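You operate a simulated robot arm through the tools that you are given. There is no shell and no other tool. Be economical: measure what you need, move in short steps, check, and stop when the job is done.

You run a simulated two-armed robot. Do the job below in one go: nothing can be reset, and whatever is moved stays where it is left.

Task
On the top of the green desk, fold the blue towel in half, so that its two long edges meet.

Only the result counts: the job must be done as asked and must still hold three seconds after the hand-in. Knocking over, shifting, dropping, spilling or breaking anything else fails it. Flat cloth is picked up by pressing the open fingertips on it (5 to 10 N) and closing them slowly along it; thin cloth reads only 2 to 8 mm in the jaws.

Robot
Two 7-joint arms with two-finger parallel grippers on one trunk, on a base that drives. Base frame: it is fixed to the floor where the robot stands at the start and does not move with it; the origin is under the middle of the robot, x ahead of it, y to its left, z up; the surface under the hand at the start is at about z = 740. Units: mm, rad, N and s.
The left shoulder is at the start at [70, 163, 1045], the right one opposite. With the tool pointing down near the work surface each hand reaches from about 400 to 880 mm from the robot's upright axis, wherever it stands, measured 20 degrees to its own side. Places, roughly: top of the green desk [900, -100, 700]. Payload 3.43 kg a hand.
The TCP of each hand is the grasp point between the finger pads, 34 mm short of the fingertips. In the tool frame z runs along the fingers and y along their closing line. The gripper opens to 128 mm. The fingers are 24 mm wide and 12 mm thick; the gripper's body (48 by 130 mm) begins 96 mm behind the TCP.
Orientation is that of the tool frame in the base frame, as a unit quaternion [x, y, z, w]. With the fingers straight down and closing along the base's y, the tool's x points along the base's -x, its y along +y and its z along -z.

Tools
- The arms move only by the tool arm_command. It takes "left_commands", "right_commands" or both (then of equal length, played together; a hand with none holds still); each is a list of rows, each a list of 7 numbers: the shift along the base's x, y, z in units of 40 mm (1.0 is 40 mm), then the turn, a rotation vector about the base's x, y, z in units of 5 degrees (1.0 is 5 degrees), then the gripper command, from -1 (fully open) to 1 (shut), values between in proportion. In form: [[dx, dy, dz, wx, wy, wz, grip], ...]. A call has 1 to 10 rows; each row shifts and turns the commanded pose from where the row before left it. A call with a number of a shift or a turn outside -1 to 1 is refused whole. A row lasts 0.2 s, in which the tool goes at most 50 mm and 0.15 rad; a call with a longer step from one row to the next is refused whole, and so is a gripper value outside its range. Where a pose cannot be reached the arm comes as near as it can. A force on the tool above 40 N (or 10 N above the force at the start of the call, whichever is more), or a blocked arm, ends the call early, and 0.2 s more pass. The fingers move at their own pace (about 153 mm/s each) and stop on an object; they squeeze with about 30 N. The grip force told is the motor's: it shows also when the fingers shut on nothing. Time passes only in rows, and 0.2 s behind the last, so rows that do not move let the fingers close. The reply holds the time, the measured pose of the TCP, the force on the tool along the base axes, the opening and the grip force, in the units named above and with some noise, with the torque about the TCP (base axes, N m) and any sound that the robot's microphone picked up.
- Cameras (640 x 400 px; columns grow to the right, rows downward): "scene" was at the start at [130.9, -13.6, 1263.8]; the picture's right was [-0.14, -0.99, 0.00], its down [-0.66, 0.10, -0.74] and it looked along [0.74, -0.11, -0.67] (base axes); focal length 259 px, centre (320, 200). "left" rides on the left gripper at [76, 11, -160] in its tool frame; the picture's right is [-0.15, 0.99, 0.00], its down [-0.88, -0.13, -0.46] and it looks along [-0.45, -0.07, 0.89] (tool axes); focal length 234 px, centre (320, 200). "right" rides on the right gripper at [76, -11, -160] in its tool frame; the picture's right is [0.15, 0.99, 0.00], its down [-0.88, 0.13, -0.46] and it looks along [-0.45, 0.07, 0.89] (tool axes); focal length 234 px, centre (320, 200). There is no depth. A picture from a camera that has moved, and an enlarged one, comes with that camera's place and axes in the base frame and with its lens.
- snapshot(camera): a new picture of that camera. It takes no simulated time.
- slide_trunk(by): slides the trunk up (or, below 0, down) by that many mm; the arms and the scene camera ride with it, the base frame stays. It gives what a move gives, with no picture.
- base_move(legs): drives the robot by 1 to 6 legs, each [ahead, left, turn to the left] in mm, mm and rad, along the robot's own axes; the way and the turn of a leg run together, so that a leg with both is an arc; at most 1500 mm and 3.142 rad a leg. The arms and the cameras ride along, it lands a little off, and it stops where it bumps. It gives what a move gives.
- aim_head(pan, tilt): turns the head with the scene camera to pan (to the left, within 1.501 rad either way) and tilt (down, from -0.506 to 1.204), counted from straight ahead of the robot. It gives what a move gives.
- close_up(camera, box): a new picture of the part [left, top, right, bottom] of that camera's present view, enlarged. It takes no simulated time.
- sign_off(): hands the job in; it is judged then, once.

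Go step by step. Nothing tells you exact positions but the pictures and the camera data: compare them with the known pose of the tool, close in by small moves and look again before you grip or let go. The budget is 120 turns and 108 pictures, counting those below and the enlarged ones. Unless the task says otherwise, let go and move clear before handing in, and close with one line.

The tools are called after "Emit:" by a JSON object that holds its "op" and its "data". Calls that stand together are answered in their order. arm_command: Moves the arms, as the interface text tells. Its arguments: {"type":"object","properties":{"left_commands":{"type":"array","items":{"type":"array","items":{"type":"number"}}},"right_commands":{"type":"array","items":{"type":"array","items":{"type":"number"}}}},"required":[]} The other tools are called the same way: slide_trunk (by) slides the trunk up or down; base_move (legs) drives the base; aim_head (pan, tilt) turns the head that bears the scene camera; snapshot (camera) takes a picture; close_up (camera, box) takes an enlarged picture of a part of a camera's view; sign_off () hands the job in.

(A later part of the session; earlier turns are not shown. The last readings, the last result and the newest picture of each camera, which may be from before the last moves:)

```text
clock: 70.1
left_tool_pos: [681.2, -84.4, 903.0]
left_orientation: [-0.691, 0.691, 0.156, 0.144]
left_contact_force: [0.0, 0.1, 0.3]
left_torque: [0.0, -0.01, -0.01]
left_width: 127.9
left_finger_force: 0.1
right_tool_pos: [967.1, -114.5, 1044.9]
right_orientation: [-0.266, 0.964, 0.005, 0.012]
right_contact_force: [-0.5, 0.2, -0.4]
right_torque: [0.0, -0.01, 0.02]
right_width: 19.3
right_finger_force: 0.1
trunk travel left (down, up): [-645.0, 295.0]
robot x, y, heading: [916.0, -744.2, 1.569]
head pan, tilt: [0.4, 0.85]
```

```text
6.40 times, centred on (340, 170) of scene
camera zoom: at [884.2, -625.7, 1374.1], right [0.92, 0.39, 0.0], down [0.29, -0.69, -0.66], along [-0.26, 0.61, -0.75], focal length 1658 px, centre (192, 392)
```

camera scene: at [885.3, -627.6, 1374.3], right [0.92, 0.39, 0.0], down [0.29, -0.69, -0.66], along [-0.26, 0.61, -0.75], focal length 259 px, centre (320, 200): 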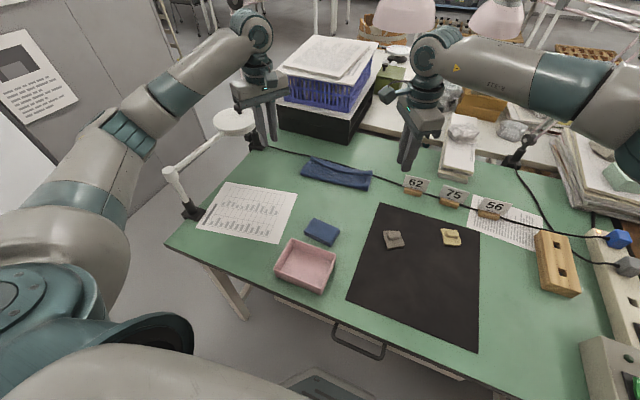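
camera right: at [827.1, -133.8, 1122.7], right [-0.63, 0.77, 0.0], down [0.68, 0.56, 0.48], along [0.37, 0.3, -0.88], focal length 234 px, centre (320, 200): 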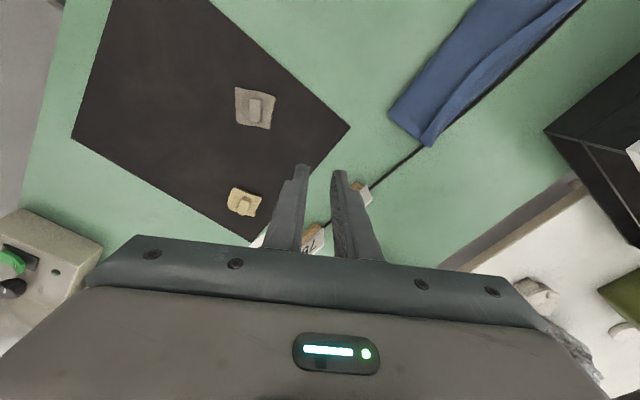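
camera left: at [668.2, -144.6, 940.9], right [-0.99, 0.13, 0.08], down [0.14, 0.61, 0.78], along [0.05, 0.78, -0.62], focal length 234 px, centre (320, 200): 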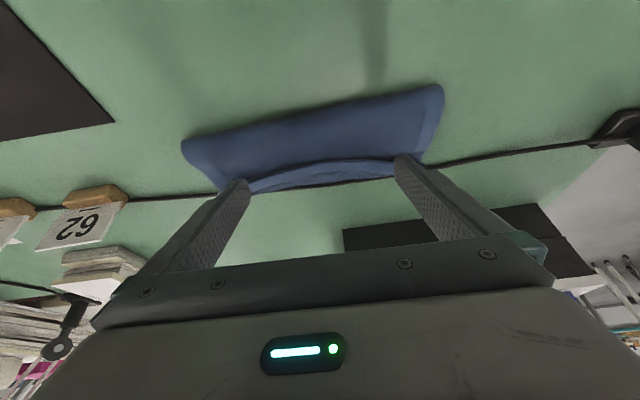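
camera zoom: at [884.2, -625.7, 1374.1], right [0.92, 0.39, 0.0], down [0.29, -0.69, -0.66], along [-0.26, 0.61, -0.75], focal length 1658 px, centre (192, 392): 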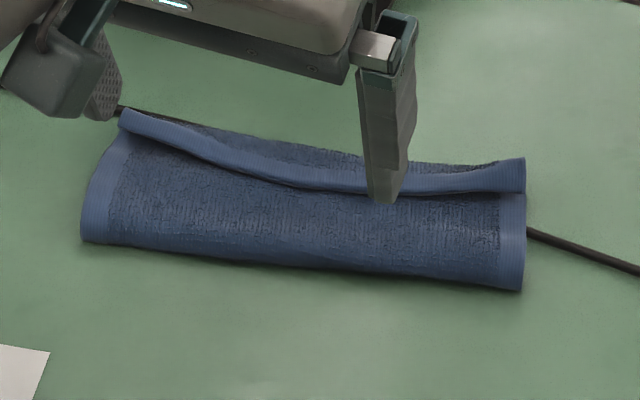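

The towel swung about 14°, its right end now forward over the cable. I'll use the left hand with closed fingertips to press lightly on the right part and drag it back square.

Emit:
{"op": "arm_command", "data": {"left_commands": [[0.5, 0.7, 0, 0, 0, 0, -0.5], [0.5, 0.7, 0, 0, 0, 0, 0], [0.5, 0.7, -0.5, 0, 0, 0, 0.5], [0.5, 0.65, -0.7, 0, 0, 0, 1], [0, 0, -0.7, 0, 0, 0, 1], [0, 0, -0.6, 0, 0, 0, 1], [0, 0, -0.3, 0, 0, 0, 1], [0, 0, 0, 0, 0, 0, 1]]}}

Emit:
{"op": "close_up", "data": {"camera": "scene", "box": [290, 140, 390, 200]}}

```text
clock: 71.9
left_tool_pos: [759.9, 25.5, 790.9]
left_orientation: [-0.69, 0.691, 0.157, 0.144]
left_contact_force: [0.5, 0.7, 0.7]
left_torque: [-0.02, 0.03, -0.02]
left_width: 0.1
left_finger_force: 30.1
right_tool_pos: [967.1, -114.9, 1044.8]
right_orientation: [-0.266, 0.964, 0.005, 0.01]
right_contact_force: [-0.1, -0.8, -0.5]
right_torque: [0.0, -0.01, -0.01]
right_width: 18.9
right_finger_force: 0.0
trunk travel left (down, up): [-645.0, 295.0]
robot x, y, heading: [917.3, -746.9, 1.57]
head pan, tilt: [0.4, 0.85]
```

```text
6.40 times, centred on (340, 170) of scene
camera zoom: at [884.2, -626.5, 1374.2], right [0.92, 0.39, 0.0], down [0.29, -0.69, -0.66], along [-0.26, 0.61, -0.75], focal length 1658 px, centre (192, 392)
```

zoom: 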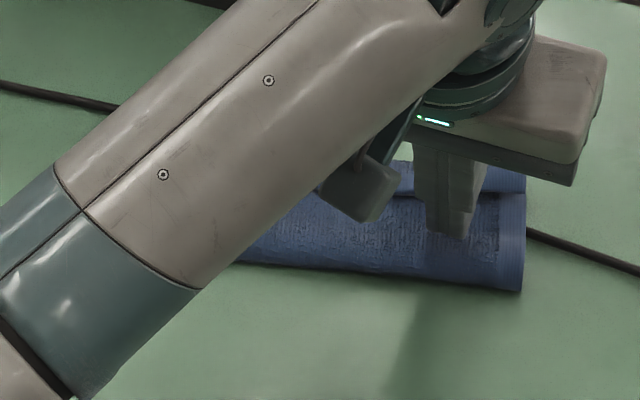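

Emit:
{"op": "arm_command", "data": {"left_commands": [[0, 0, -0.1, 0, 0, 0, 1], [0, 0, -0.1, 0, 0, 0, 1], [0, 0, -0.05, 0, 0, 0, 1], [0, 0, 0, 0, 0, 0, 1]]}}

```text
clock: 72.9
left_tool_pos: [759.3, 26.2, 783.6]
left_orientation: [-0.69, 0.692, 0.157, 0.145]
left_contact_force: [0.6, 0.2, 0.5]
left_torque: [0.02, -0.01, -0.01]
left_width: 0.1
left_finger_force: 30.0
right_tool_pos: [967.6, -115.2, 1046.2]
right_orientation: [-0.267, 0.964, 0.005, 0.011]
right_contact_force: [0.3, -1.1, 0.0]
right_torque: [0.01, 0.02, 0.0]
right_width: 19.1
right_finger_force: 0.1
trunk travel left (down, up): [-645.0, 295.0]
robot x, y, heading: [915.3, -744.4, 1.571]
head pan, tilt: [0.4, 0.85]
```

Emit:
{"op": "arm_command", "data": {"left_commands": [[0, 0, -0.07, 0, 0, 0, 1], [0, 0, -0.05, 0, 0, 0, 1], [0, 0, 0, 0, 0, 0, 1]]}}

```text
clock: 73.7
left_tool_pos: [759.8, 26.3, 778.7]
left_orientation: [-0.69, 0.691, 0.159, 0.146]
left_contact_force: [-0.5, 0.8, 10.8]
left_torque: [0.12, -0.02, 0.0]
left_width: 0.0
left_finger_force: 29.7
right_tool_pos: [966.3, -115.7, 1044.7]
right_orientation: [-0.266, 0.964, 0.006, 0.012]
right_contact_force: [-0.8, 1.5, 0.2]
right_torque: [0.02, -0.01, -0.05]
right_width: 19.2
right_finger_force: 0.0
trunk travel left (down, up): [-645.0, 295.0]
robot x, y, heading: [916.3, -748.3, 1.571]
head pan, tilt: [0.4, 0.85]
```

Contact is made. I'll ease it slightly and drag 50 mm toward me.

Emit:
{"op": "arm_command", "data": {"left_commands": [[0, 0, 0.02, 0, 0, 0, 1], [0, -0.25, 0, 0, 0, 0, 1], [0, -0.25, 0, 0, 0, 0, 1], [0, -0.25, 0, 0, 0, 0, 1], [0, -0.25, 0, 0, 0, 0, 1], [0, -0.25, 0, 0, 0, 0, 1], [0, 0, 0, 0, 0, 0, 1]]}}

Emit:
{"op": "arm_command", "data": {"left_commands": [[0, 0, 0.6, 0, 0, 0, 1], [0, -0.2, 0.8, 0, 0, 0, 1], [-0.3, -0.8, 0.8, -1, 0, 0, 1], [-0.5, -0.8, 0.8, -1, 0, 0, 1], [-0.8, -0.5, 0.5, -1, 0, 0, 0.7], [-0.8, 0, 0.5, -1, 0, 0, 0.7], [-0.8, 0, 0, -1, 0, 0, 0.7], [0, 0, 0, 0, 0, 0, 0.7]]}}

Emit:
{"op": "close_up", "data": {"camera": "scene", "box": [270, 130, 400, 210]}}

Emit:
{"op": "snapshot", "data": {"camera": "left"}}

```text
clock: 75.3
left_tool_pos: [761.1, -25.3, 780.0]
left_orientation: [-0.69, 0.691, 0.157, 0.145]
left_contact_force: [-0.4, 3.7, 14.0]
left_torque: [0.18, 0.02, 0.02]
left_width: 0.0
left_finger_force: 30.0
right_tool_pos: [967.2, -115.9, 1045.5]
right_orientation: [-0.267, 0.964, 0.006, 0.011]
right_contact_force: [0.6, -0.8, 0.8]
right_torque: [0.01, 0.02, 0.01]
right_width: 19.3
right_finger_force: 0.1
trunk travel left (down, up): [-645.0, 295.0]
robot x, y, heading: [917.9, -746.7, 1.564]
head pan, tilt: [0.4, 0.85]
```

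```text
clock: 77.1
left_tool_pos: [634.0, -115.5, 939.2]
left_orientation: [-0.705, 0.709, 0.003, -0.01]
left_contact_force: [0.2, -0.3, 0.0]
left_torque: [-0.01, -0.02, -0.03]
left_width: 19.3
left_finger_force: 0.1
right_tool_pos: [967.3, -116.0, 1045.9]
right_orientation: [-0.266, 0.964, 0.005, 0.011]
right_contact_force: [0.2, 0.1, -0.2]
right_torque: [0.0, 0.02, 0.0]
right_width: 19.2
right_finger_force: 0.1
trunk travel left (down, up): [-645.0, 295.0]
robot x, y, heading: [918.5, -745.2, 1.563]
head pan, tilt: [0.4, 0.85]
```

```text
4.92 times, centred on (335, 170) of scene
camera zoom: at [884.9, -626.4, 1374.2], right [0.92, 0.39, 0.0], down [0.29, -0.69, -0.66], along [-0.26, 0.61, -0.75], focal length 1275 px, centre (246, 348)
```

zoom: 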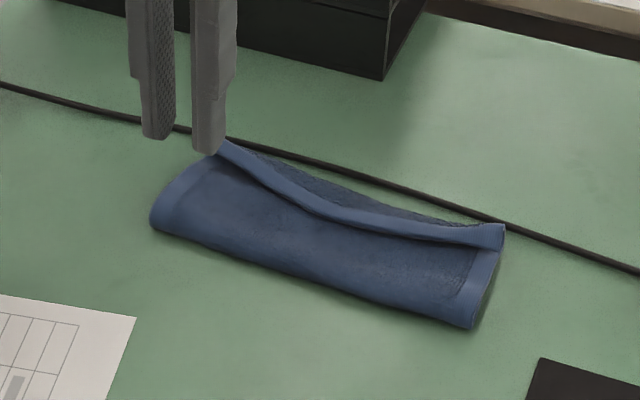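

```text
39 pictures are left
camera left: at [624.7, -190.0, 1099.8], right [-0.99, 0.15, 0.02], down [0.14, 0.88, 0.45], along [0.05, 0.44, -0.89], focal length 234 px, centre (320, 200)
```

left: 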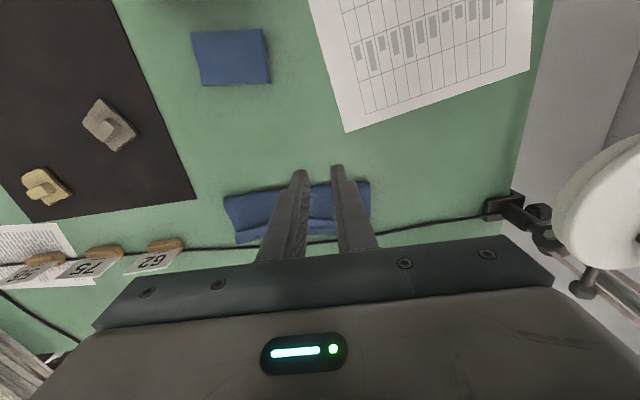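

The press-and-drag worked: the towel is square again (front fold y≈−35, crest y≈52–63) and off the cable. Next I'll re-grip the flopped hem with both hands, so I'll shift the base slightly and set the yaws and a small forward tilt.

Emit:
{"op": "base_move", "data": {"legs": [[0, 45, 0]]}}

Emit:
{"op": "arm_command", "data": {"left_commands": [[0, 0, 0, 0, 0, 1, 0.3], [0, 0, 0, 0, 0, 1, 0.3], [0, 0, 0, 0, 0, 1, 0.3], [0, 0, 0, 0, 0, 1, 0.3], [0, 0, 0, 0, 0, 1, 0.3], [0, 0, 0, 0, 0, 1, 0.3], [0, 0, 0, 0, 0, 1, 0.3], [0, 0, 0, 0, 0, 1, 0.3], [0, 0, 0, 0, 0, 1, 0.3], [0, 0, 0, 0, 0, 1, 0.3]], "right_commands": [[-0.3, 0.2, -0.3, 0, 0, 0, 0.3], [-0.4, 0.3, -0.5, 0, 0, 0, 0.3], [-0.4, 0.4, -0.5, 0, 0, 0, 0.3], [-0.4, 0.4, -0.5, 0, 0, 0, 0.3], [-0.4, 0.4, -0.5, 0, 0, 0, 0.3], [-0.4, 0.4, -0.5, 0, 0, 0, 0.3], [-0.4, 0.5, -0.5, 1, 0, 0, 0.3], [-0.4, 0.5, -0.5, 1, 0, 0, 0.3], [-0.4, 0.5, -0.5, 1, 0, 0, 0.3], [0, 0, 0, 0, 0, 0, 0.3]]}}

Emit:
{"op": "arm_command", "data": {"left_commands": [[0, 0.5, 0, 0, 0, 1, 0.3], [0, 0.6, -0.3, 0, 0, 1, 0.3], [0, 0.7, -0.5, 1, 0, 0, 0.3], [0, 0.7, -0.5, 1, 0, 0, 0.3], [0, 0.7, -0.5, 1, 0, 0, 0.3], [0, 0.7, -0.6, 0, 0, 0, 0.3], [0, 0, 0, 0, 0, 0, 0.3]]}}

Emit:
{"op": "snapshot", "data": {"camera": "scene"}}

```text
clock: 78.0
left_tool_pos: [593.4, -116.0, 938.2]
left_orientation: [-0.705, 0.709, 0.005, -0.009]
left_contact_force: [1.4, -0.2, 0.0]
left_torque: [0.02, -0.01, -0.02]
left_width: 19.1
left_finger_force: 0.2
right_tool_pos: [925.9, -113.9, 1045.4]
right_orientation: [-0.265, 0.964, 0.006, 0.011]
right_contact_force: [-1.2, 0.2, 0.0]
right_torque: [0.0, 0.03, -0.02]
right_width: 19.1
right_finger_force: 0.0
trunk travel left (down, up): [-645.0, 295.0]
robot x, y, heading: [870.6, -747.3, 1.566]
head pan, tilt: [0.4, 0.85]
```

```text
clock: 80.2
left_tool_pos: [592.5, -114.6, 940.2]
left_orientation: [0.939, -0.345, 0.0, 0.008]
left_contact_force: [-0.5, 0.4, 0.0]
left_torque: [0.02, 0.01, 0.0]
left_width: 44.8
left_finger_force: 0.0
right_tool_pos: [782.6, 29.5, 874.0]
right_orientation: [-0.262, 0.955, 0.132, 0.045]
right_contact_force: [0.2, 0.0, 0.7]
right_torque: [-0.03, 0.0, -0.01]
right_width: 45.1
right_finger_force: 0.1
trunk travel left (down, up): [-645.0, 295.0]
robot x, y, heading: [871.9, -748.7, 1.566]
head pan, tilt: [0.4, 0.85]
```

```text
clock: 81.8
left_tool_pos: [593.7, 41.3, 842.4]
left_orientation: [0.958, -0.26, -0.034, -0.117]
left_contact_force: [0.6, -1.0, -0.1]
left_torque: [0.02, 0.02, 0.01]
left_width: 45.1
left_finger_force: 0.0
right_tool_pos: [781.8, 27.9, 874.5]
right_orientation: [-0.262, 0.955, 0.131, 0.045]
right_contact_force: [0.2, -0.4, 0.2]
right_torque: [0.01, 0.02, 0.03]
right_width: 44.9
right_finger_force: 0.0
trunk travel left (down, up): [-645.0, 295.0]
robot x, y, heading: [871.1, -744.4, 1.569]
head pan, tilt: [0.4, 0.85]
```

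```text
38 pictures are left
camera scene: at [840.1, -627.2, 1374.3], right [0.92, 0.39, 0.0], down [0.29, -0.69, -0.66], along [-0.26, 0.61, -0.75], focal length 259 px, centre (320, 200)
```

scene: 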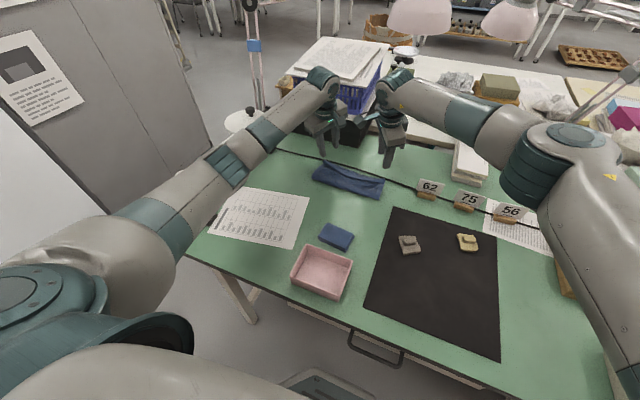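

Emit:
{"op": "arm_command", "data": {"left_commands": [[-0.1, 0, -0.5, 0, 0, 0, 0.3], [0, 0, 0, 0, 0, 0, 0.3], [0, 0, 0, 0, 0, 0, 0.3]], "right_commands": [[0, 0, -0.9, 0, 0, 0, 0.3], [0, 0, -0.4, 0, 0, 0, 0.3], [0, 0, 0, 0, 0, 0, 0.3]]}}

Emit:
{"op": "close_up", "data": {"camera": "left", "box": [160, 0, 440, 260]}}

Emit:
{"op": "close_up", "data": {"camera": "right", "box": [200, 0, 480, 260]}}

```text
clock: 82.6
left_tool_pos: [589.5, 41.1, 821.3]
left_orientation: [0.958, -0.261, -0.033, -0.117]
left_contact_force: [-0.7, 0.3, -0.7]
left_torque: [0.03, -0.03, -0.01]
left_width: 44.7
left_finger_force: 0.1
right_tool_pos: [783.5, 30.9, 821.9]
right_orientation: [-0.262, 0.955, 0.13, 0.046]
right_contact_force: [-0.3, 0.3, -0.4]
right_torque: [-0.03, -0.01, -0.04]
right_width: 44.7
right_finger_force: 0.0
trunk travel left (down, up): [-645.0, 295.0]
robot x, y, heading: [872.9, -745.0, 1.57]
head pan, tilt: [0.4, 0.85]
```

```text
1.54 times, centred on (300, 130) of left
camera zoom: at [648.2, -43.8, 965.6], right [-0.63, -0.76, -0.19], down [-0.69, 0.43, 0.58], along [-0.36, 0.49, -0.79], focal length 360 px, centre (351, 308)
```

zoom: 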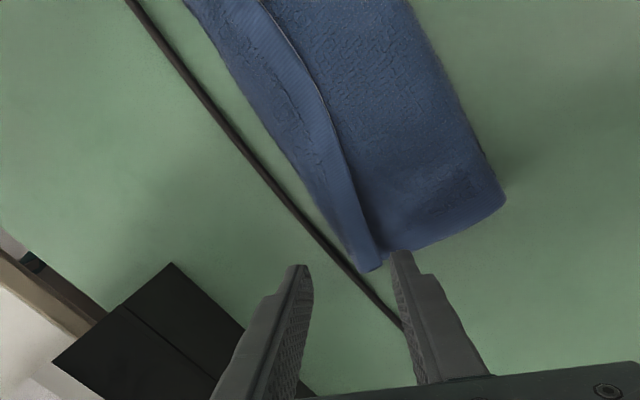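

```text
1.54 times, centred on (340, 130) of right
camera zoom: at [722.7, -60.5, 960.6], right [-0.63, 0.75, 0.2], down [0.68, 0.41, 0.61], along [0.37, 0.52, -0.77], focal length 360 px, centre (289, 308)
```

zoom: 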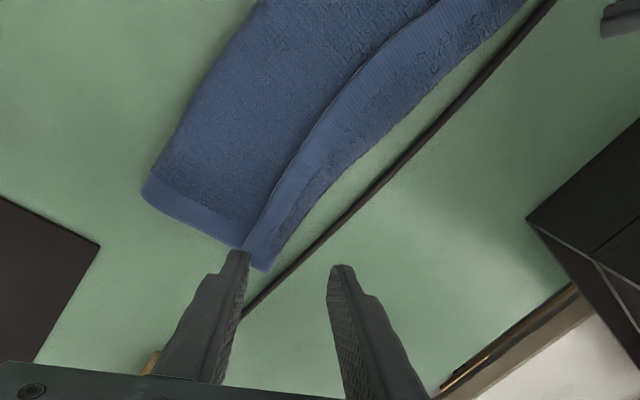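

The flap lies at y 41–57 by the left grip (x≈596) and y 18–40 by the right (x≈780). I'll centre the jaws on it and lower until the near fingers touch the upper layer.

Emit:
{"op": "arm_command", "data": {"left_commands": [[0.2, -0.02, -0.4, 0, 0, 0, 0.3], [0, 0, -0.3, 0, 0, 0, 0.3], [0, 0, -0.15, 0, 0, 0, 0.3], [0, 0, 0, 0, 0, 0, 0.3]], "right_commands": [[-0.08, -0.26, -0.4, 0, 0, 0, 0.3], [0, 0, -0.3, 0, 0, 0, 0.3], [0, 0, -0.15, 0, 0, 0, 0.3], [0, 0, 0, 0, 0, 0, 0.3]]}}

Emit:
{"op": "close_up", "data": {"camera": "scene", "box": [290, 120, 420, 200]}}

```text
clock: 83.6
left_tool_pos: [596.3, 40.2, 789.3]
left_orientation: [0.958, -0.26, -0.033, -0.118]
left_contact_force: [0.8, 0.5, 0.5]
left_torque: [-0.01, 0.03, -0.03]
left_width: 44.6
left_finger_force: 0.0
right_tool_pos: [782.1, 18.7, 786.3]
right_orientation: [-0.262, 0.955, 0.131, 0.046]
right_contact_force: [1.1, -0.2, 3.9]
right_torque: [-0.16, -0.04, 0.02]
right_width: 44.5
right_finger_force: 0.0
trunk travel left (down, up): [-645.0, 295.0]
robot x, y, heading: [871.9, -746.5, 1.568]
head pan, tilt: [0.4, 0.85]
```

```text
4.92 times, centred on (355, 160) of scene
camera zoom: at [840.6, -626.8, 1374.3], right [0.92, 0.39, 0.0], down [0.29, -0.69, -0.66], along [-0.26, 0.61, -0.75], focal length 1275 px, centre (148, 397)
```

zoom: 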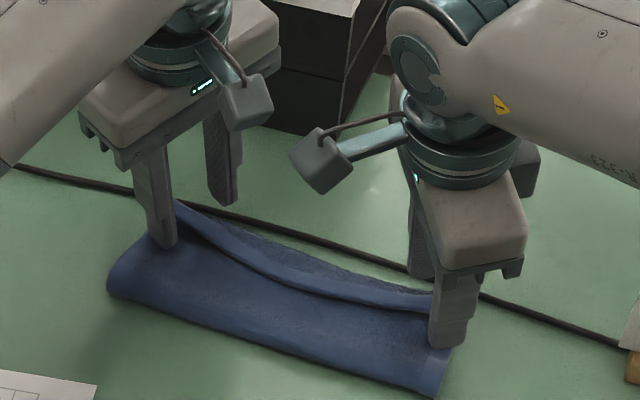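

Emit:
{"op": "arm_command", "data": {"left_commands": [[0, 0, -0.1, 0, 0, 0, 0.3], [0, 0, -0.03, 0, 0, 0, 0.38], [0, 0, 0, 0, 0, 0, 0.46], [0, 0, 0, 0, 0, 0, 0.56], [0, 0, 0, 0, 0, 0, 0.66], [0, 0, 0, 0, 0, 0, 0.76], [0, 0, 0, 0, 0, 0, 0.86], [0, 0, 0, 0, 0, 0, 0.95], [0, 0, 0, 0, 0, 0, 1], [0, 0, 0, 0, 0, 0, 1]], "right_commands": [[0, 0, 0, 0, 0, 0, 0.3], [0, 0, 0, 0, 0, 0, 0.38], [0, 0, 0, 0, 0, 0, 0.46], [0, 0, 0, 0, 0, 0, 0.56], [0, 0, 0, 0, 0, 0, 0.66], [0, 0, 0, 0, 0, 0, 0.76], [0, 0, 0, 0, 0, 0, 0.86], [0, 0, 0, 0, 0, 0, 0.95], [0, 0, 0, 0, 0, 0, 1], [0, 0, 0, 0, 0, 0, 1]]}}

Emit:
{"op": "close_up", "data": {"camera": "scene", "box": [290, 120, 420, 200]}}

Emit:
{"op": "close_up", "data": {"camera": "left", "box": [160, 0, 440, 260]}}

Emit:
{"op": "close_up", "data": {"camera": "right", "box": [200, 0, 480, 260]}}

```text
clock: 85.8
left_tool_pos: [597.1, 39.7, 783.1]
left_orientation: [0.958, -0.26, -0.033, -0.117]
left_contact_force: [1.0, -0.7, 0.3]
left_torque: [-0.03, -0.04, 0.02]
left_width: 3.7
left_finger_force: 30.2
right_tool_pos: [780.8, 19.3, 786.8]
right_orientation: [-0.262, 0.955, 0.132, 0.046]
right_contact_force: [-1.3, 0.8, 0.3]
right_torque: [0.01, 0.05, 0.0]
right_width: 3.9
right_finger_force: 29.8
trunk travel left (down, up): [-645.0, 295.0]
robot x, y, heading: [872.6, -751.3, 1.569]
head pan, tilt: [0.4, 0.85]
```

```text
4.92 times, centred on (355, 160) of scene
camera zoom: at [840.7, -626.5, 1374.2], right [0.92, 0.39, 0.0], down [0.29, -0.69, -0.66], along [-0.26, 0.61, -0.75], focal length 1275 px, centre (148, 397)
```

zoom: 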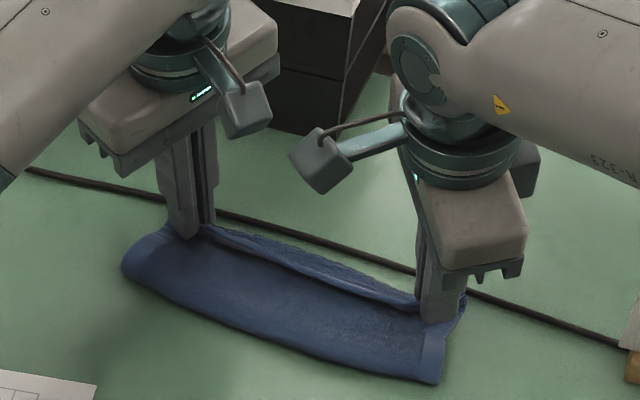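

```text
1.54 times, centred on (300, 130) of left
camera zoom: at [655.5, -45.9, 927.0], right [-0.63, -0.76, -0.19], down [-0.69, 0.43, 0.58], along [-0.36, 0.49, -0.79], focal length 360 px, centre (351, 308)
```

zoom: 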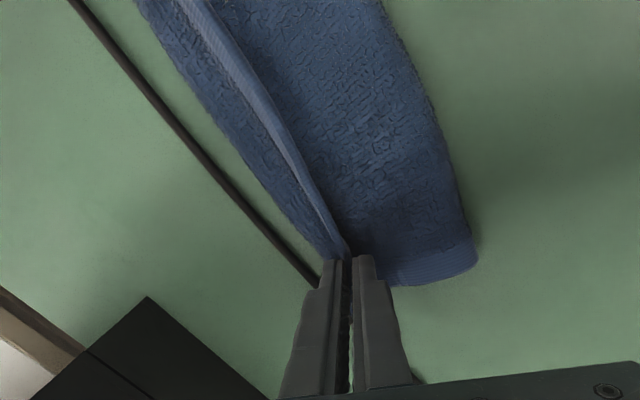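

```text
1.54 times, centred on (340, 130) of right
camera zoom: at [721.5, -71.2, 926.0], right [-0.63, 0.75, 0.2], down [0.68, 0.41, 0.61], along [0.37, 0.52, -0.77], focal length 360 px, centre (289, 308)
```

zoom: 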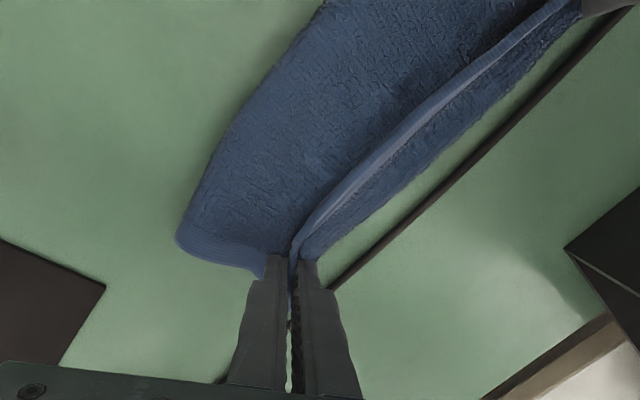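

Both jaws hold the standing hem (3.7 and 3.9 mm). I'll lift it up and back a little to uncover the lower edge.

Emit:
{"op": "arm_command", "data": {"left_commands": [[0, -0.1, 0.4, 0, 0, 0, 1], [0, -0.4, 0.4, 0, 0, 0, 1], [0, -0.6, 0.3, 0, 0, 0, 1], [0, -0.6, 0.1, 0, 0, 0, 1], [0, 0, 0, 0, 0, 0, 1]], "right_commands": [[0, -0.1, 0.4, 0, 0, 0, 1], [0, -0.3, 0.4, 0, 0, 0, 1], [0, -0.4, 0.3, 0, 0, 0, 1], [0, -0.4, 0.1, 0, 0, 0, 1], [0, 0, 0, 0, 0, 0, 1]]}}

Emit:
{"op": "close_up", "data": {"camera": "left", "box": [100, 0, 480, 260]}}

Emit:
{"op": "close_up", "data": {"camera": "scene", "box": [290, 120, 420, 200]}}

```text
clock: 87.0
left_tool_pos: [596.9, -25.8, 829.5]
left_orientation: [0.958, -0.26, -0.032, -0.117]
left_contact_force: [-0.1, 0.1, -0.6]
left_torque: [0.04, 0.0, 0.04]
left_width: 3.8
left_finger_force: 30.0
right_tool_pos: [780.1, -29.9, 834.5]
right_orientation: [-0.261, 0.955, 0.13, 0.046]
right_contact_force: [-0.1, -1.0, -0.4]
right_torque: [-0.04, 0.02, -0.04]
right_width: 4.2
right_finger_force: 30.4
trunk travel left (down, up): [-645.0, 295.0]
robot x, y, heading: [875.4, -747.1, 1.568]
head pan, tilt: [0.4, 0.85]
```

```text
1.54 times, centred on (290, 130) of left
camera zoom: at [655.4, -111.4, 974.3], right [-0.63, -0.76, -0.19], down [-0.69, 0.43, 0.58], along [-0.36, 0.49, -0.79], focal length 360 px, centre (366, 308)
```

zoom: 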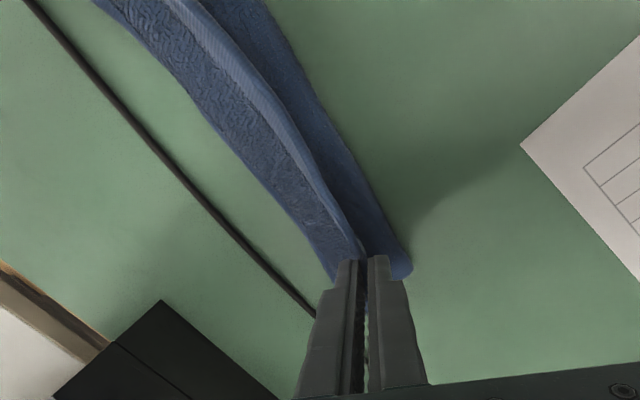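

```text
4.92 times, centred on (355, 160) of scene
camera zoom: at [840.5, -625.7, 1374.1], right [0.92, 0.39, 0.0], down [0.29, -0.69, -0.66], along [-0.26, 0.61, -0.75], focal length 1275 px, centre (148, 397)
```

zoom: 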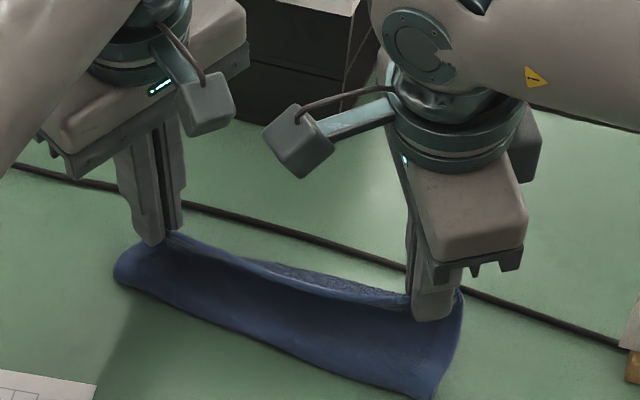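

The band's structure is still unclear and the layers have crept, so I'll open the towel back up toward me and redo the fold with a tighter grip.

Emit:
{"op": "arm_command", "data": {"left_commands": [[0, -0.4, 0.3, -1, 0, 0, 1], [0, -0.5, 0.2, -1, 0, 0, 1], [0, -0.5, 0, -1, 0, 0, 1], [0, -0.5, -0.2, 0, 0, 0, 1], [0, -0.5, -0.3, 0, 0, 0, 1], [0, -0.2, -0.3, 0, 0, 0, 1], [0, 0, 0, 0, 0, 0, 1]], "right_commands": [[0, -0.4, 0.3, -1, 0, 0, 1], [0, -0.5, 0.2, -1, 0, 0, 1], [0, -0.5, 0, -1, 0, 0, 1], [0, -0.5, -0.2, 0, 0, 0, 1], [0, -0.4, -0.3, 0, 0, 0, 1], [0, -0.2, -0.3, 0, 0, 0, 1], [0, 0, 0, 0, 0, 0, 1]]}}

Emit:
{"op": "close_up", "data": {"camera": "left", "box": [60, 0, 480, 260]}}

Emit:
{"op": "close_up", "data": {"camera": "scene", "box": [270, 110, 430, 220]}}

```text
clock: 88.6
left_tool_pos: [597.8, -130.3, 817.5]
left_orientation: [0.965, -0.263, 0.002, 0.008]
left_contact_force: [0.8, -0.7, -0.3]
left_torque: [0.05, -0.06, 0.04]
left_width: 3.5
left_finger_force: 30.2
right_tool_pos: [781.9, -130.8, 823.9]
right_orientation: [-0.266, 0.964, 0.005, 0.012]
right_contact_force: [-0.2, 0.6, 0.9]
right_torque: [0.04, 0.01, 0.0]
right_width: 4.0
right_finger_force: 30.4
trunk travel left (down, up): [-645.0, 295.0]
robot x, y, heading: [873.0, -747.0, 1.572]
head pan, tilt: [0.4, 0.85]
```

```text
1.52 times, centred on (270, 130) of left
camera zoom: at [655.9, -176.0, 979.8], right [-0.63, -0.78, 0.01], down [-0.69, 0.57, 0.45], along [-0.36, 0.27, -0.89], focal length 357 px, centre (396, 307)
```

zoom: 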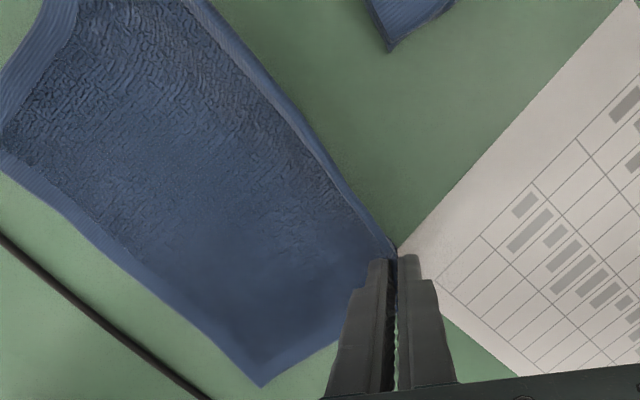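

```text
3.64 times, centred on (350, 165) of scene
camera zoom: at [840.5, -626.6, 1374.2], right [0.92, 0.39, 0.0], down [0.29, -0.69, -0.66], along [-0.26, 0.61, -0.75], focal length 942 px, centre (211, 327)
```

zoom: 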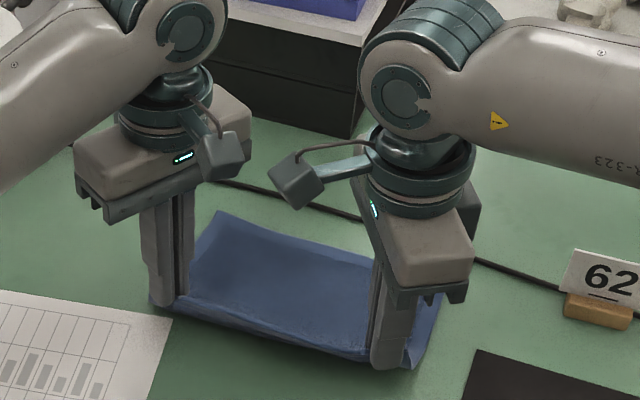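

The towel is cleanly open again, with both near corners still gripped and the far edge at y≈26. I'll lower and draw the near edge out flat to see how much hem is in the jaws.

Emit:
{"op": "arm_command", "data": {"left_commands": [[-0.05, -0.2, -0.3, 0, 0, 0, 1], [-0.05, -0.2, -0.3, 0, 0, 0, 1], [-0.05, -0.2, -0.2, 0, 0, 0, 1], [0, 0, 0, 0, 0, 0, 1]], "right_commands": [[0.05, -0.2, -0.35, 0, 0, 0, 1], [0.05, -0.2, -0.35, 0, 0, 0, 1], [0.05, -0.2, -0.25, 0, 0, 0, 1], [0, 0, 0, 0, 0, 0, 1]]}}

Emit:
{"op": "snapshot", "data": {"camera": "left"}}

Emit:
{"op": "snapshot", "data": {"camera": "right"}}

```text
clock: 89.6
left_tool_pos: [591.3, -154.5, 785.3]
left_orientation: [0.965, -0.262, 0.002, 0.009]
left_contact_force: [11.1, -0.1, -0.6]
left_torque: [0.05, -0.39, 0.07]
left_width: 3.8
left_finger_force: 29.3
right_tool_pos: [786.7, -154.3, 785.6]
right_orientation: [-0.266, 0.964, 0.005, 0.01]
right_contact_force: [-10.9, -0.6, -0.1]
right_torque: [0.05, 0.4, -0.03]
right_width: 4.4
right_finger_force: 29.6
trunk travel left (down, up): [-645.0, 295.0]
robot x, y, heading: [871.9, -743.8, 1.57]
head pan, tilt: [0.4, 0.85]
```

```text
27 pictures are left
camera left: at [649.1, -200.0, 946.6], right [-0.63, -0.78, 0.01], down [-0.69, 0.57, 0.45], along [-0.36, 0.27, -0.89], focal length 234 px, centre (320, 200)
```

left: 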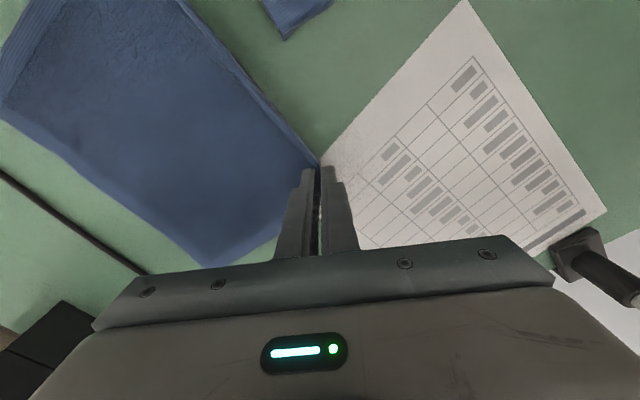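

```text
26 pictures are left
camera right: at [726.0, -206.0, 943.5], right [-0.63, 0.77, 0.0], down [0.68, 0.56, 0.48], along [0.37, 0.3, -0.88], focal length 234 px, centre (320, 200)
```

right: 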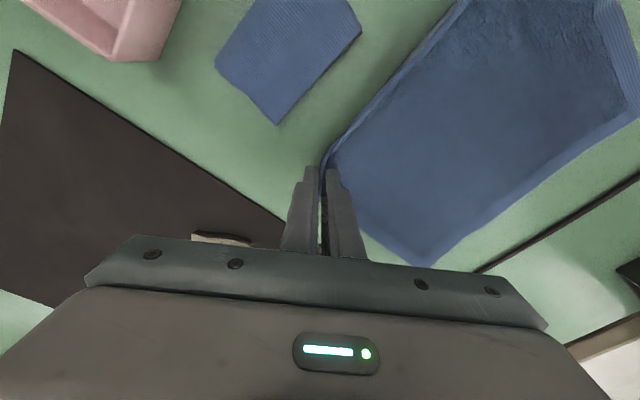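

The grip points are about 35 mm in from the edge at the corners, which is why the hem flopped. I'll release here, back off, and look at the flat towel before a tighter re-grip.

Emit:
{"op": "arm_command", "data": {"left_commands": [[0.07, 0.1, -0.15, 0, 0, 0, 1], [0, 0, 0, 0, 0, 0, 0.9], [0, 0, 0, 0, 0, 0, 0.7], [0, 0, 0.2, 0, 0, 0, 0.6], [0, 0, 0.5, 0, 0, 0, 0.6], [0, 0, 0.9, 0, 0, 0, 0.6], [0, 0, 0.9, 0, 0, 0, 0.6], [0, 0, 0.9, 0, 0, 0, 0.6]], "right_commands": [[-0.07, 0.1, -0.15, 0, 0, 0, 1], [0, 0, 0, 0, 0, 0, 0.9], [0, 0, 0, 0, 0, 0, 0.7], [0, 0, 0.2, 0, 0, 0, 0.6], [0, 0, 0.5, 0, 0, 0, 0.6], [0, 0, 0.9, 0, 0, 0, 0.6], [0, 0, 0.9, 0, 0, 0, 0.6], [0, 0, 0.9, 0, 0, 0, 0.6]]}}

Emit:
{"op": "base_move", "data": {"legs": [[0, -45, 0]]}}

Emit:
{"op": "snapshot", "data": {"camera": "left"}}

Emit:
{"op": "snapshot", "data": {"camera": "right"}}

```text
clock: 91.4
left_tool_pos: [589.4, -150.7, 919.3]
left_orientation: [0.965, -0.262, -0.001, 0.009]
left_contact_force: [0.8, -0.3, -0.8]
left_torque: [-0.02, 0.02, -0.02]
left_width: 25.7
left_finger_force: 0.1
right_tool_pos: [785.8, -149.7, 918.2]
right_orientation: [-0.265, 0.964, 0.005, 0.011]
right_contact_force: [0.1, 0.2, -0.3]
right_torque: [0.01, 0.03, -0.03]
right_width: 25.6
right_finger_force: 0.0
trunk travel left (down, up): [-645.0, 295.0]
robot x, y, heading: [871.0, -746.7, 1.57]
head pan, tilt: [0.4, 0.85]
```

```text
clock: 92.3
left_tool_pos: [634.7, -150.4, 917.6]
left_orientation: [0.965, -0.261, 0.001, 0.008]
left_contact_force: [0.0, 0.0, -1.9]
left_torque: [0.0, -0.03, 0.04]
left_width: 25.6
left_finger_force: 0.0
right_tool_pos: [829.2, -148.7, 917.2]
right_orientation: [-0.266, 0.964, 0.004, 0.011]
right_contact_force: [0.5, 0.0, -0.3]
right_torque: [-0.01, -0.01, 0.02]
right_width: 25.7
right_finger_force: 0.1
trunk travel left (down, up): [-645.0, 295.0]
robot x, y, heading: [916.5, -747.5, 1.567]
head pan, tilt: [0.4, 0.85]
```

```text
25 pictures are left
camera left: at [693.0, -196.4, 1079.1], right [-0.63, -0.78, 0.02], down [-0.69, 0.57, 0.45], along [-0.36, 0.27, -0.89], focal length 234 px, centre (320, 200)
```

left: 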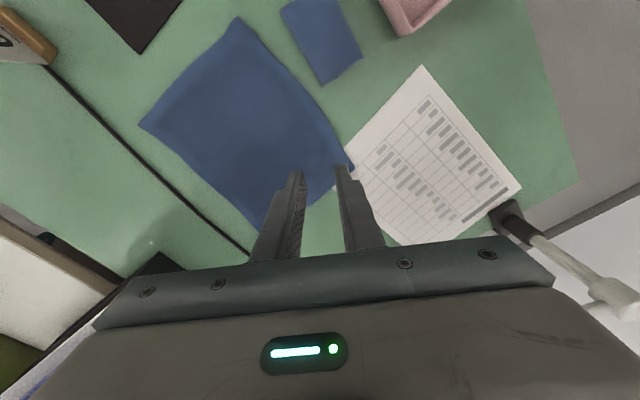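

```text
24 pictures are left
camera right: at [768.5, -200.1, 1074.5], right [-0.63, 0.77, 0.0], down [0.68, 0.56, 0.48], along [0.37, 0.3, -0.88], focal length 234 px, centre (320, 200)
```

right: 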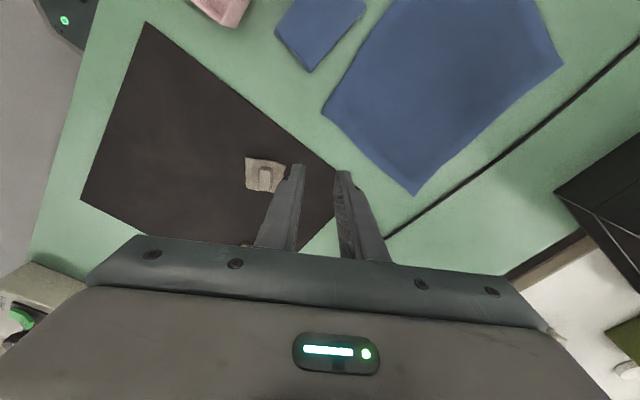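

The towel is flat and square again: near edge y≈−171, far edge y≈24, x 576–803, so the fold line is y≈−74. This time I'll narrow the jaws to about 18 mm so only a small strip of hem is pinched.

Emit:
{"op": "arm_command", "data": {"left_commands": [[-0.56, -0.2, 0, 0, 0, 0, 0.72], [-0.56, -0.2, 0, 0, 0, 0, 0.72], [0, 0, -0.8, 0, 0, 0, 0.72], [0, 0, -0.8, 0, 0, 0, 0.72], [0, 0, -0.8, 0, 0, 0, 0.72], [0, 0, -0.4, 0, 0, 0, 0.72], [0, 0, 0, 0, 0, 0, 0.72]], "right_commands": [[-0.53, -0.21, 0, 0, 0, 0, 0.72], [-0.53, -0.21, 0, 0, 0, 0, 0.72], [0, 0, -0.8, 0, 0, 0, 0.72], [0, 0, -0.8, 0, 0, 0, 0.72], [0, 0, -0.8, 0, 0, 0, 0.72], [0, 0, -0.4, 0, 0, 0, 0.72], [0, 0, 0, 0, 0, 0, 0.72]]}}

Emit:
{"op": "close_up", "data": {"camera": "left", "box": [220, 100, 420, 240]}}

Emit:
{"op": "close_up", "data": {"camera": "right", "box": [220, 100, 420, 240]}}

```text
clock: 93.9
left_tool_pos: [589.1, -168.1, 807.6]
left_orientation: [0.965, -0.261, 0.001, 0.008]
left_contact_force: [0.1, -0.3, -0.6]
left_torque: [0.0, -0.03, -0.01]
left_width: 18.1
left_finger_force: 0.0
right_tool_pos: [788.3, -168.4, 804.6]
right_orientation: [-0.266, 0.964, 0.005, 0.011]
right_contact_force: [-0.6, 0.2, -0.4]
right_torque: [0.0, -0.02, 0.0]
right_width: 18.0
right_finger_force: 0.1
trunk travel left (down, up): [-645.0, 295.0]
robot x, y, heading: [919.3, -747.2, 1.567]
head pan, tilt: [0.4, 0.85]
```

```text
2.86 times, centred on (320, 170) of left
camera zoom: at [648.4, -213.5, 969.0], right [-0.63, -0.78, 0.02], down [-0.69, 0.57, 0.45], along [-0.36, 0.27, -0.89], focal length 669 px, centre (320, 286)
```

zoom: 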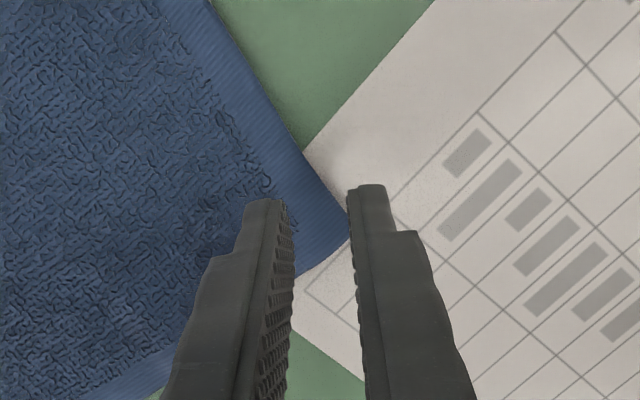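

```text
2.86 times, centred on (320, 170) of right
camera zoom: at [727.3, -218.9, 962.8], right [-0.63, 0.77, 0.0], down [0.68, 0.56, 0.48], along [0.37, 0.3, -0.88], focal length 669 px, centre (320, 286)
```

zoom: 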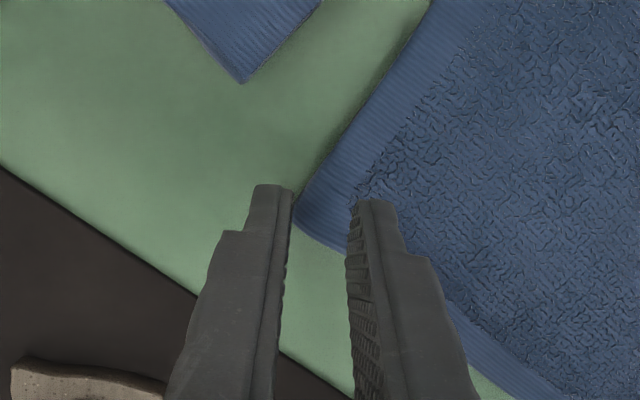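

The towel's left corner overlaps the paper, so I'll grip the left side at x≈625, clear of the paper's edge, and then lower both hands to the cloth.

Emit:
{"op": "arm_command", "data": {"left_commands": [[0.9, 0.05, 0, 0, 0, 0, 0.72], [0, 0, -0.4, 0, 0, 0, 0.72], [0, 0, -0.2, 0, 0, 0, 0.72], [0, 0, 0, 0, 0, 0, 0.72]], "right_commands": [[-0.2, 0.05, 0, 0, 0, 0, 0.72], [0, 0, -0.4, 0, 0, 0, 0.72], [0, 0, -0.15, 0, 0, 0, 0.72], [0, 0, 0, 0, 0, 0, 0.72]]}}

Emit:
{"op": "close_up", "data": {"camera": "left", "box": [220, 100, 420, 240]}}

```text
clock: 94.3
left_tool_pos: [619.3, -162.8, 807.7]
left_orientation: [0.966, -0.259, -0.001, 0.009]
left_contact_force: [-0.8, 1.1, 2.5]
left_torque: [-0.24, -0.34, 0.03]
left_width: 17.9
left_finger_force: 0.1
right_tool_pos: [787.2, -163.7, 801.4]
right_orientation: [-0.266, 0.964, 0.004, 0.014]
right_contact_force: [1.3, -1.3, -2.6]
right_torque: [0.24, 0.03, 0.14]
right_width: 17.9
right_finger_force: 0.0
trunk travel left (down, up): [-645.0, 295.0]
robot x, y, heading: [917.6, -747.3, 1.567]
head pan, tilt: [0.4, 0.85]
stopped in row 2 (left hand): the force on the tool passed its limit at 48 N (the readings are from after the stop); the commanded pose is now the measured one
```

```text
2.86 times, centred on (320, 170) of left
camera zoom: at [680.2, -207.8, 967.7], right [-0.62, -0.78, 0.02], down [-0.69, 0.56, 0.45], along [-0.36, 0.27, -0.89], focal length 669 px, centre (320, 286)
```

zoom: 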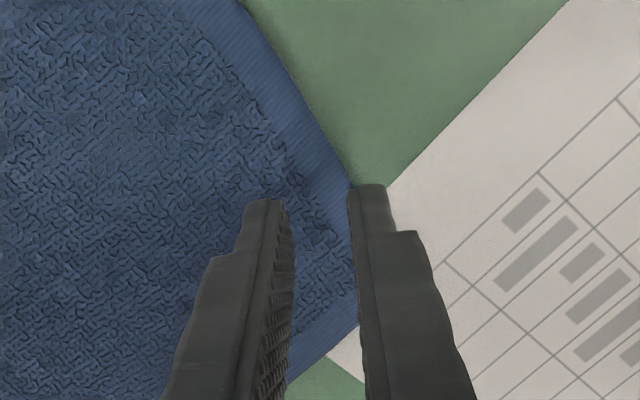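

The two hands' camera mounts touched each other, so I'll spread the grips (left x≈610, right x≈794) and then lower.

Emit:
{"op": "arm_command", "data": {"left_commands": [[-0.23, -0.08, 0, 0, 0, 0, 0.72], [0, 0, 0, 0, 0, 0, 0.72], [0, 0, -0.35, 0, 0, 0, 0.72], [0, 0, -0.25, 0, 0, 0, 0.72], [0, 0, 0, 0, 0, 0, 0.72]], "right_commands": [[0.17, -0.06, 0, 0, 0, 0, 0.72], [0, 0, 0, 0, 0, 0, 0.72], [0, 0, -0.3, 0, 0, 0, 0.72], [0, 0, -0.2, 0, 0, 0, 0.72], [0, 0, 0, 0, 0, 0, 0.72]]}}

```text
clock: 95.5
left_tool_pos: [611.2, -164.9, 781.9]
left_orientation: [0.966, -0.258, -0.001, 0.009]
left_contact_force: [0.2, 0.9, 0.0]
left_torque: [0.01, 0.01, -0.03]
left_width: 18.2
left_finger_force: 0.1
right_tool_pos: [791.7, -166.2, 783.1]
right_orientation: [-0.267, 0.963, 0.005, 0.014]
right_contact_force: [0.3, 0.5, 0.6]
right_torque: [0.04, 0.02, -0.03]
right_width: 17.8
right_finger_force: 0.1
trunk travel left (down, up): [-645.0, 295.0]
robot x, y, heading: [918.5, -748.4, 1.567]
head pan, tilt: [0.4, 0.85]
```

Emit:
{"op": "arm_command", "data": {"left_commands": [[0, 0, -0.06, 0, 0, 0, 0.72], [0, 0, -0.04, 0, 0, 0, 0.72], [0, 0, 0, 0, 0, 0, 0.72]], "right_commands": [[0, 0, -0.07, 0, 0, 0, 0.72], [0, 0, -0.05, 0, 0, 0, 0.72], [0, 0, 0, 0, 0, 0, 0.72]]}}

Emit:
{"op": "close_up", "data": {"camera": "left", "box": [220, 100, 420, 240]}}

Emit:
{"op": "close_up", "data": {"camera": "right", "box": [220, 100, 420, 240]}}

```text
clock: 96.3
left_tool_pos: [609.7, -166.5, 778.5]
left_orientation: [0.966, -0.259, -0.002, 0.009]
left_contact_force: [0.6, 0.1, 0.6]
left_torque: [0.02, 0.0, -0.01]
left_width: 18.0
left_finger_force: 0.0
right_tool_pos: [792.5, -166.3, 777.6]
right_orientation: [-0.267, 0.964, 0.005, 0.014]
right_contact_force: [0.8, 0.7, 2.6]
right_torque: [0.05, 0.03, 0.01]
right_width: 18.2
right_finger_force: 0.4
trunk travel left (down, up): [-645.0, 295.0]
robot x, y, heading: [920.2, -748.0, 1.566]
head pan, tilt: [0.4, 0.85]
```

```text
2.86 times, centred on (320, 170) of left
camera zoom: at [670.5, -211.6, 939.7], right [-0.62, -0.78, 0.02], down [-0.69, 0.56, 0.45], along [-0.36, 0.27, -0.89], focal length 669 px, centre (320, 286)
```

zoom: 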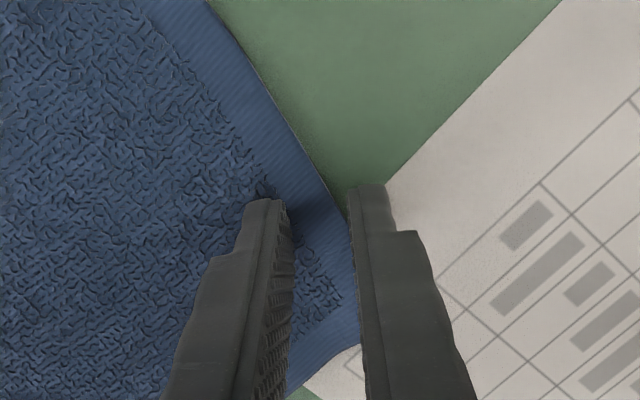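

```text
2.86 times, centred on (320, 170) of right
camera zoom: at [730.6, -218.7, 935.2], right [-0.63, 0.77, 0.0], down [0.68, 0.56, 0.48], along [0.37, 0.3, -0.88], focal length 669 px, centre (320, 286)
```

zoom: 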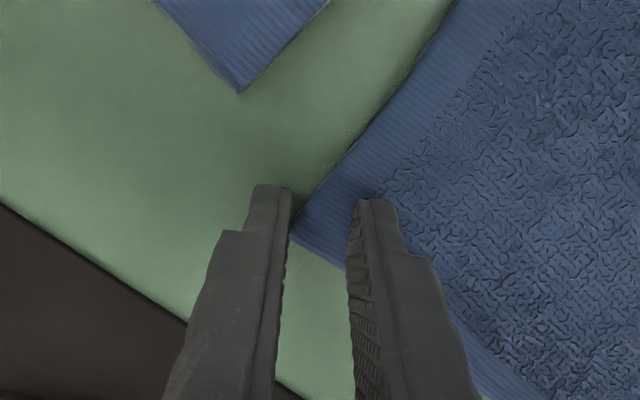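

The edge sits right at the outer pads. I'll press a touch more and close slowly.

Emit:
{"op": "arm_command", "data": {"left_commands": [[0, 0, -0.06, 0, 0, 0, 0.72], [0, 0, 0, 0, 0, 0, 0.72], [0, 0, 0, 0, 0, 0, 0.77], [0, 0, 0, 0, 0, 0, 0.82], [0, 0, 0, 0, 0, 0, 0.87], [0, 0, 0, 0, 0, 0, 0.92], [0, 0, 0, 0, 0, 0, 0.97], [0, 0, 0, 0, 0, 0, 1], [0, 0, 0, 0, 0, 0, 1]], "right_commands": [[0, 0, -0.02, 0, 0, 0, 0.72], [0, 0, 0, 0, 0, 0, 0.72], [0, 0, 0, 0, 0, 0, 0.77], [0, 0, 0, 0, 0, 0, 0.82], [0, 0, 0, 0, 0, 0, 0.87], [0, 0, 0, 0, 0, 0, 0.92], [0, 0, 0, 0, 0, 0, 0.97], [0, 0, 0, 0, 0, 0, 1], [0, 0, 0, 0, 0, 0, 1]]}}

Emit:
{"op": "arm_command", "data": {"left_commands": [[0, 0.05, 0.4, 0, 0, 0, 1], [0, 0.2, 0.4, 0, 0, 0, 1], [0, 0.3, 0.4, 0, 0, 0, 1], [0, 0, 0, 0, 0, 0, 1]], "right_commands": [[0, 0.05, 0.4, 0, 0, 0, 1], [0, 0.2, 0.4, 0, 0, 0, 1], [0, 0.3, 0.4, 0, 0, 0, 1], [0, 0, 0, 0, 0, 0, 1]]}}

Emit:
{"op": "snapshot", "data": {"camera": "left"}}

Emit:
{"op": "snapshot", "data": {"camera": "right"}}

```text
clock: 98.3
left_tool_pos: [611.0, -166.4, 778.5]
left_orientation: [0.966, -0.259, -0.001, 0.008]
left_contact_force: [1.1, 0.9, 5.9]
left_torque: [0.02, -0.07, 0.0]
left_width: 0.0
left_finger_force: 29.8
right_tool_pos: [790.6, -167.4, 777.2]
right_orientation: [-0.267, 0.964, 0.004, 0.014]
right_contact_force: [-2.1, 0.5, 4.1]
right_torque: [-0.04, 0.09, 0.04]
right_width: 2.5
right_finger_force: 29.9
trunk travel left (down, up): [-645.0, 295.0]
robot x, y, heading: [919.5, -744.9, 1.574]
head pan, tilt: [0.4, 0.85]
```

```text
clock: 99.3
left_tool_pos: [609.1, -143.6, 824.5]
left_orientation: [0.966, -0.259, -0.002, 0.009]
left_contact_force: [-0.1, 0.0, 0.6]
left_torque: [0.01, 0.02, -0.03]
left_width: 0.0
left_finger_force: 29.9
right_tool_pos: [793.2, -141.7, 826.7]
right_orientation: [-0.266, 0.964, 0.004, 0.013]
right_contact_force: [-0.6, -0.3, 0.4]
right_torque: [0.04, 0.0, 0.01]
right_width: 2.2
right_finger_force: 30.2
trunk travel left (down, up): [-645.0, 295.0]
robot x, y, heading: [918.9, -747.4, 1.568]
head pan, tilt: [0.4, 0.85]
```

```text
18 pictures are left
camera left: at [669.1, -188.8, 985.5], right [-0.62, -0.78, 0.02], down [-0.69, 0.56, 0.45], along [-0.36, 0.27, -0.89], focal length 234 px, centre (320, 200)
```

left: 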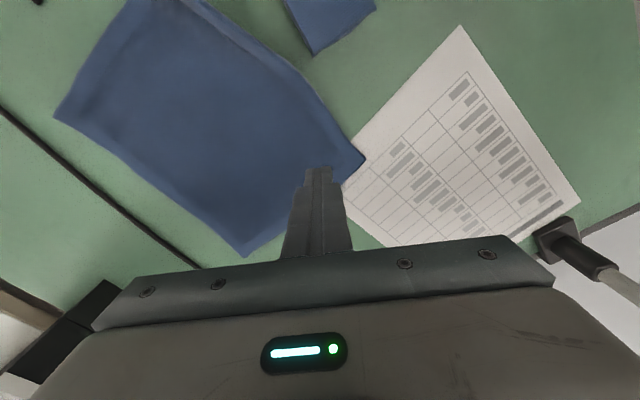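

```text
17 pictures are left
camera right: at [731.6, -193.3, 984.6], right [-0.63, 0.77, 0.0], down [0.68, 0.56, 0.48], along [0.37, 0.3, -0.88], focal length 234 px, centre (320, 200)
```

right: 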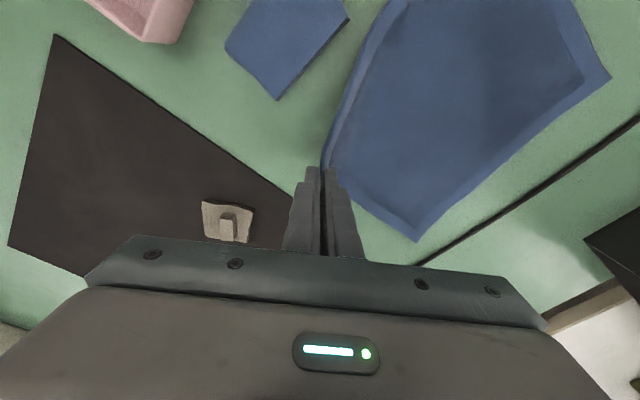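

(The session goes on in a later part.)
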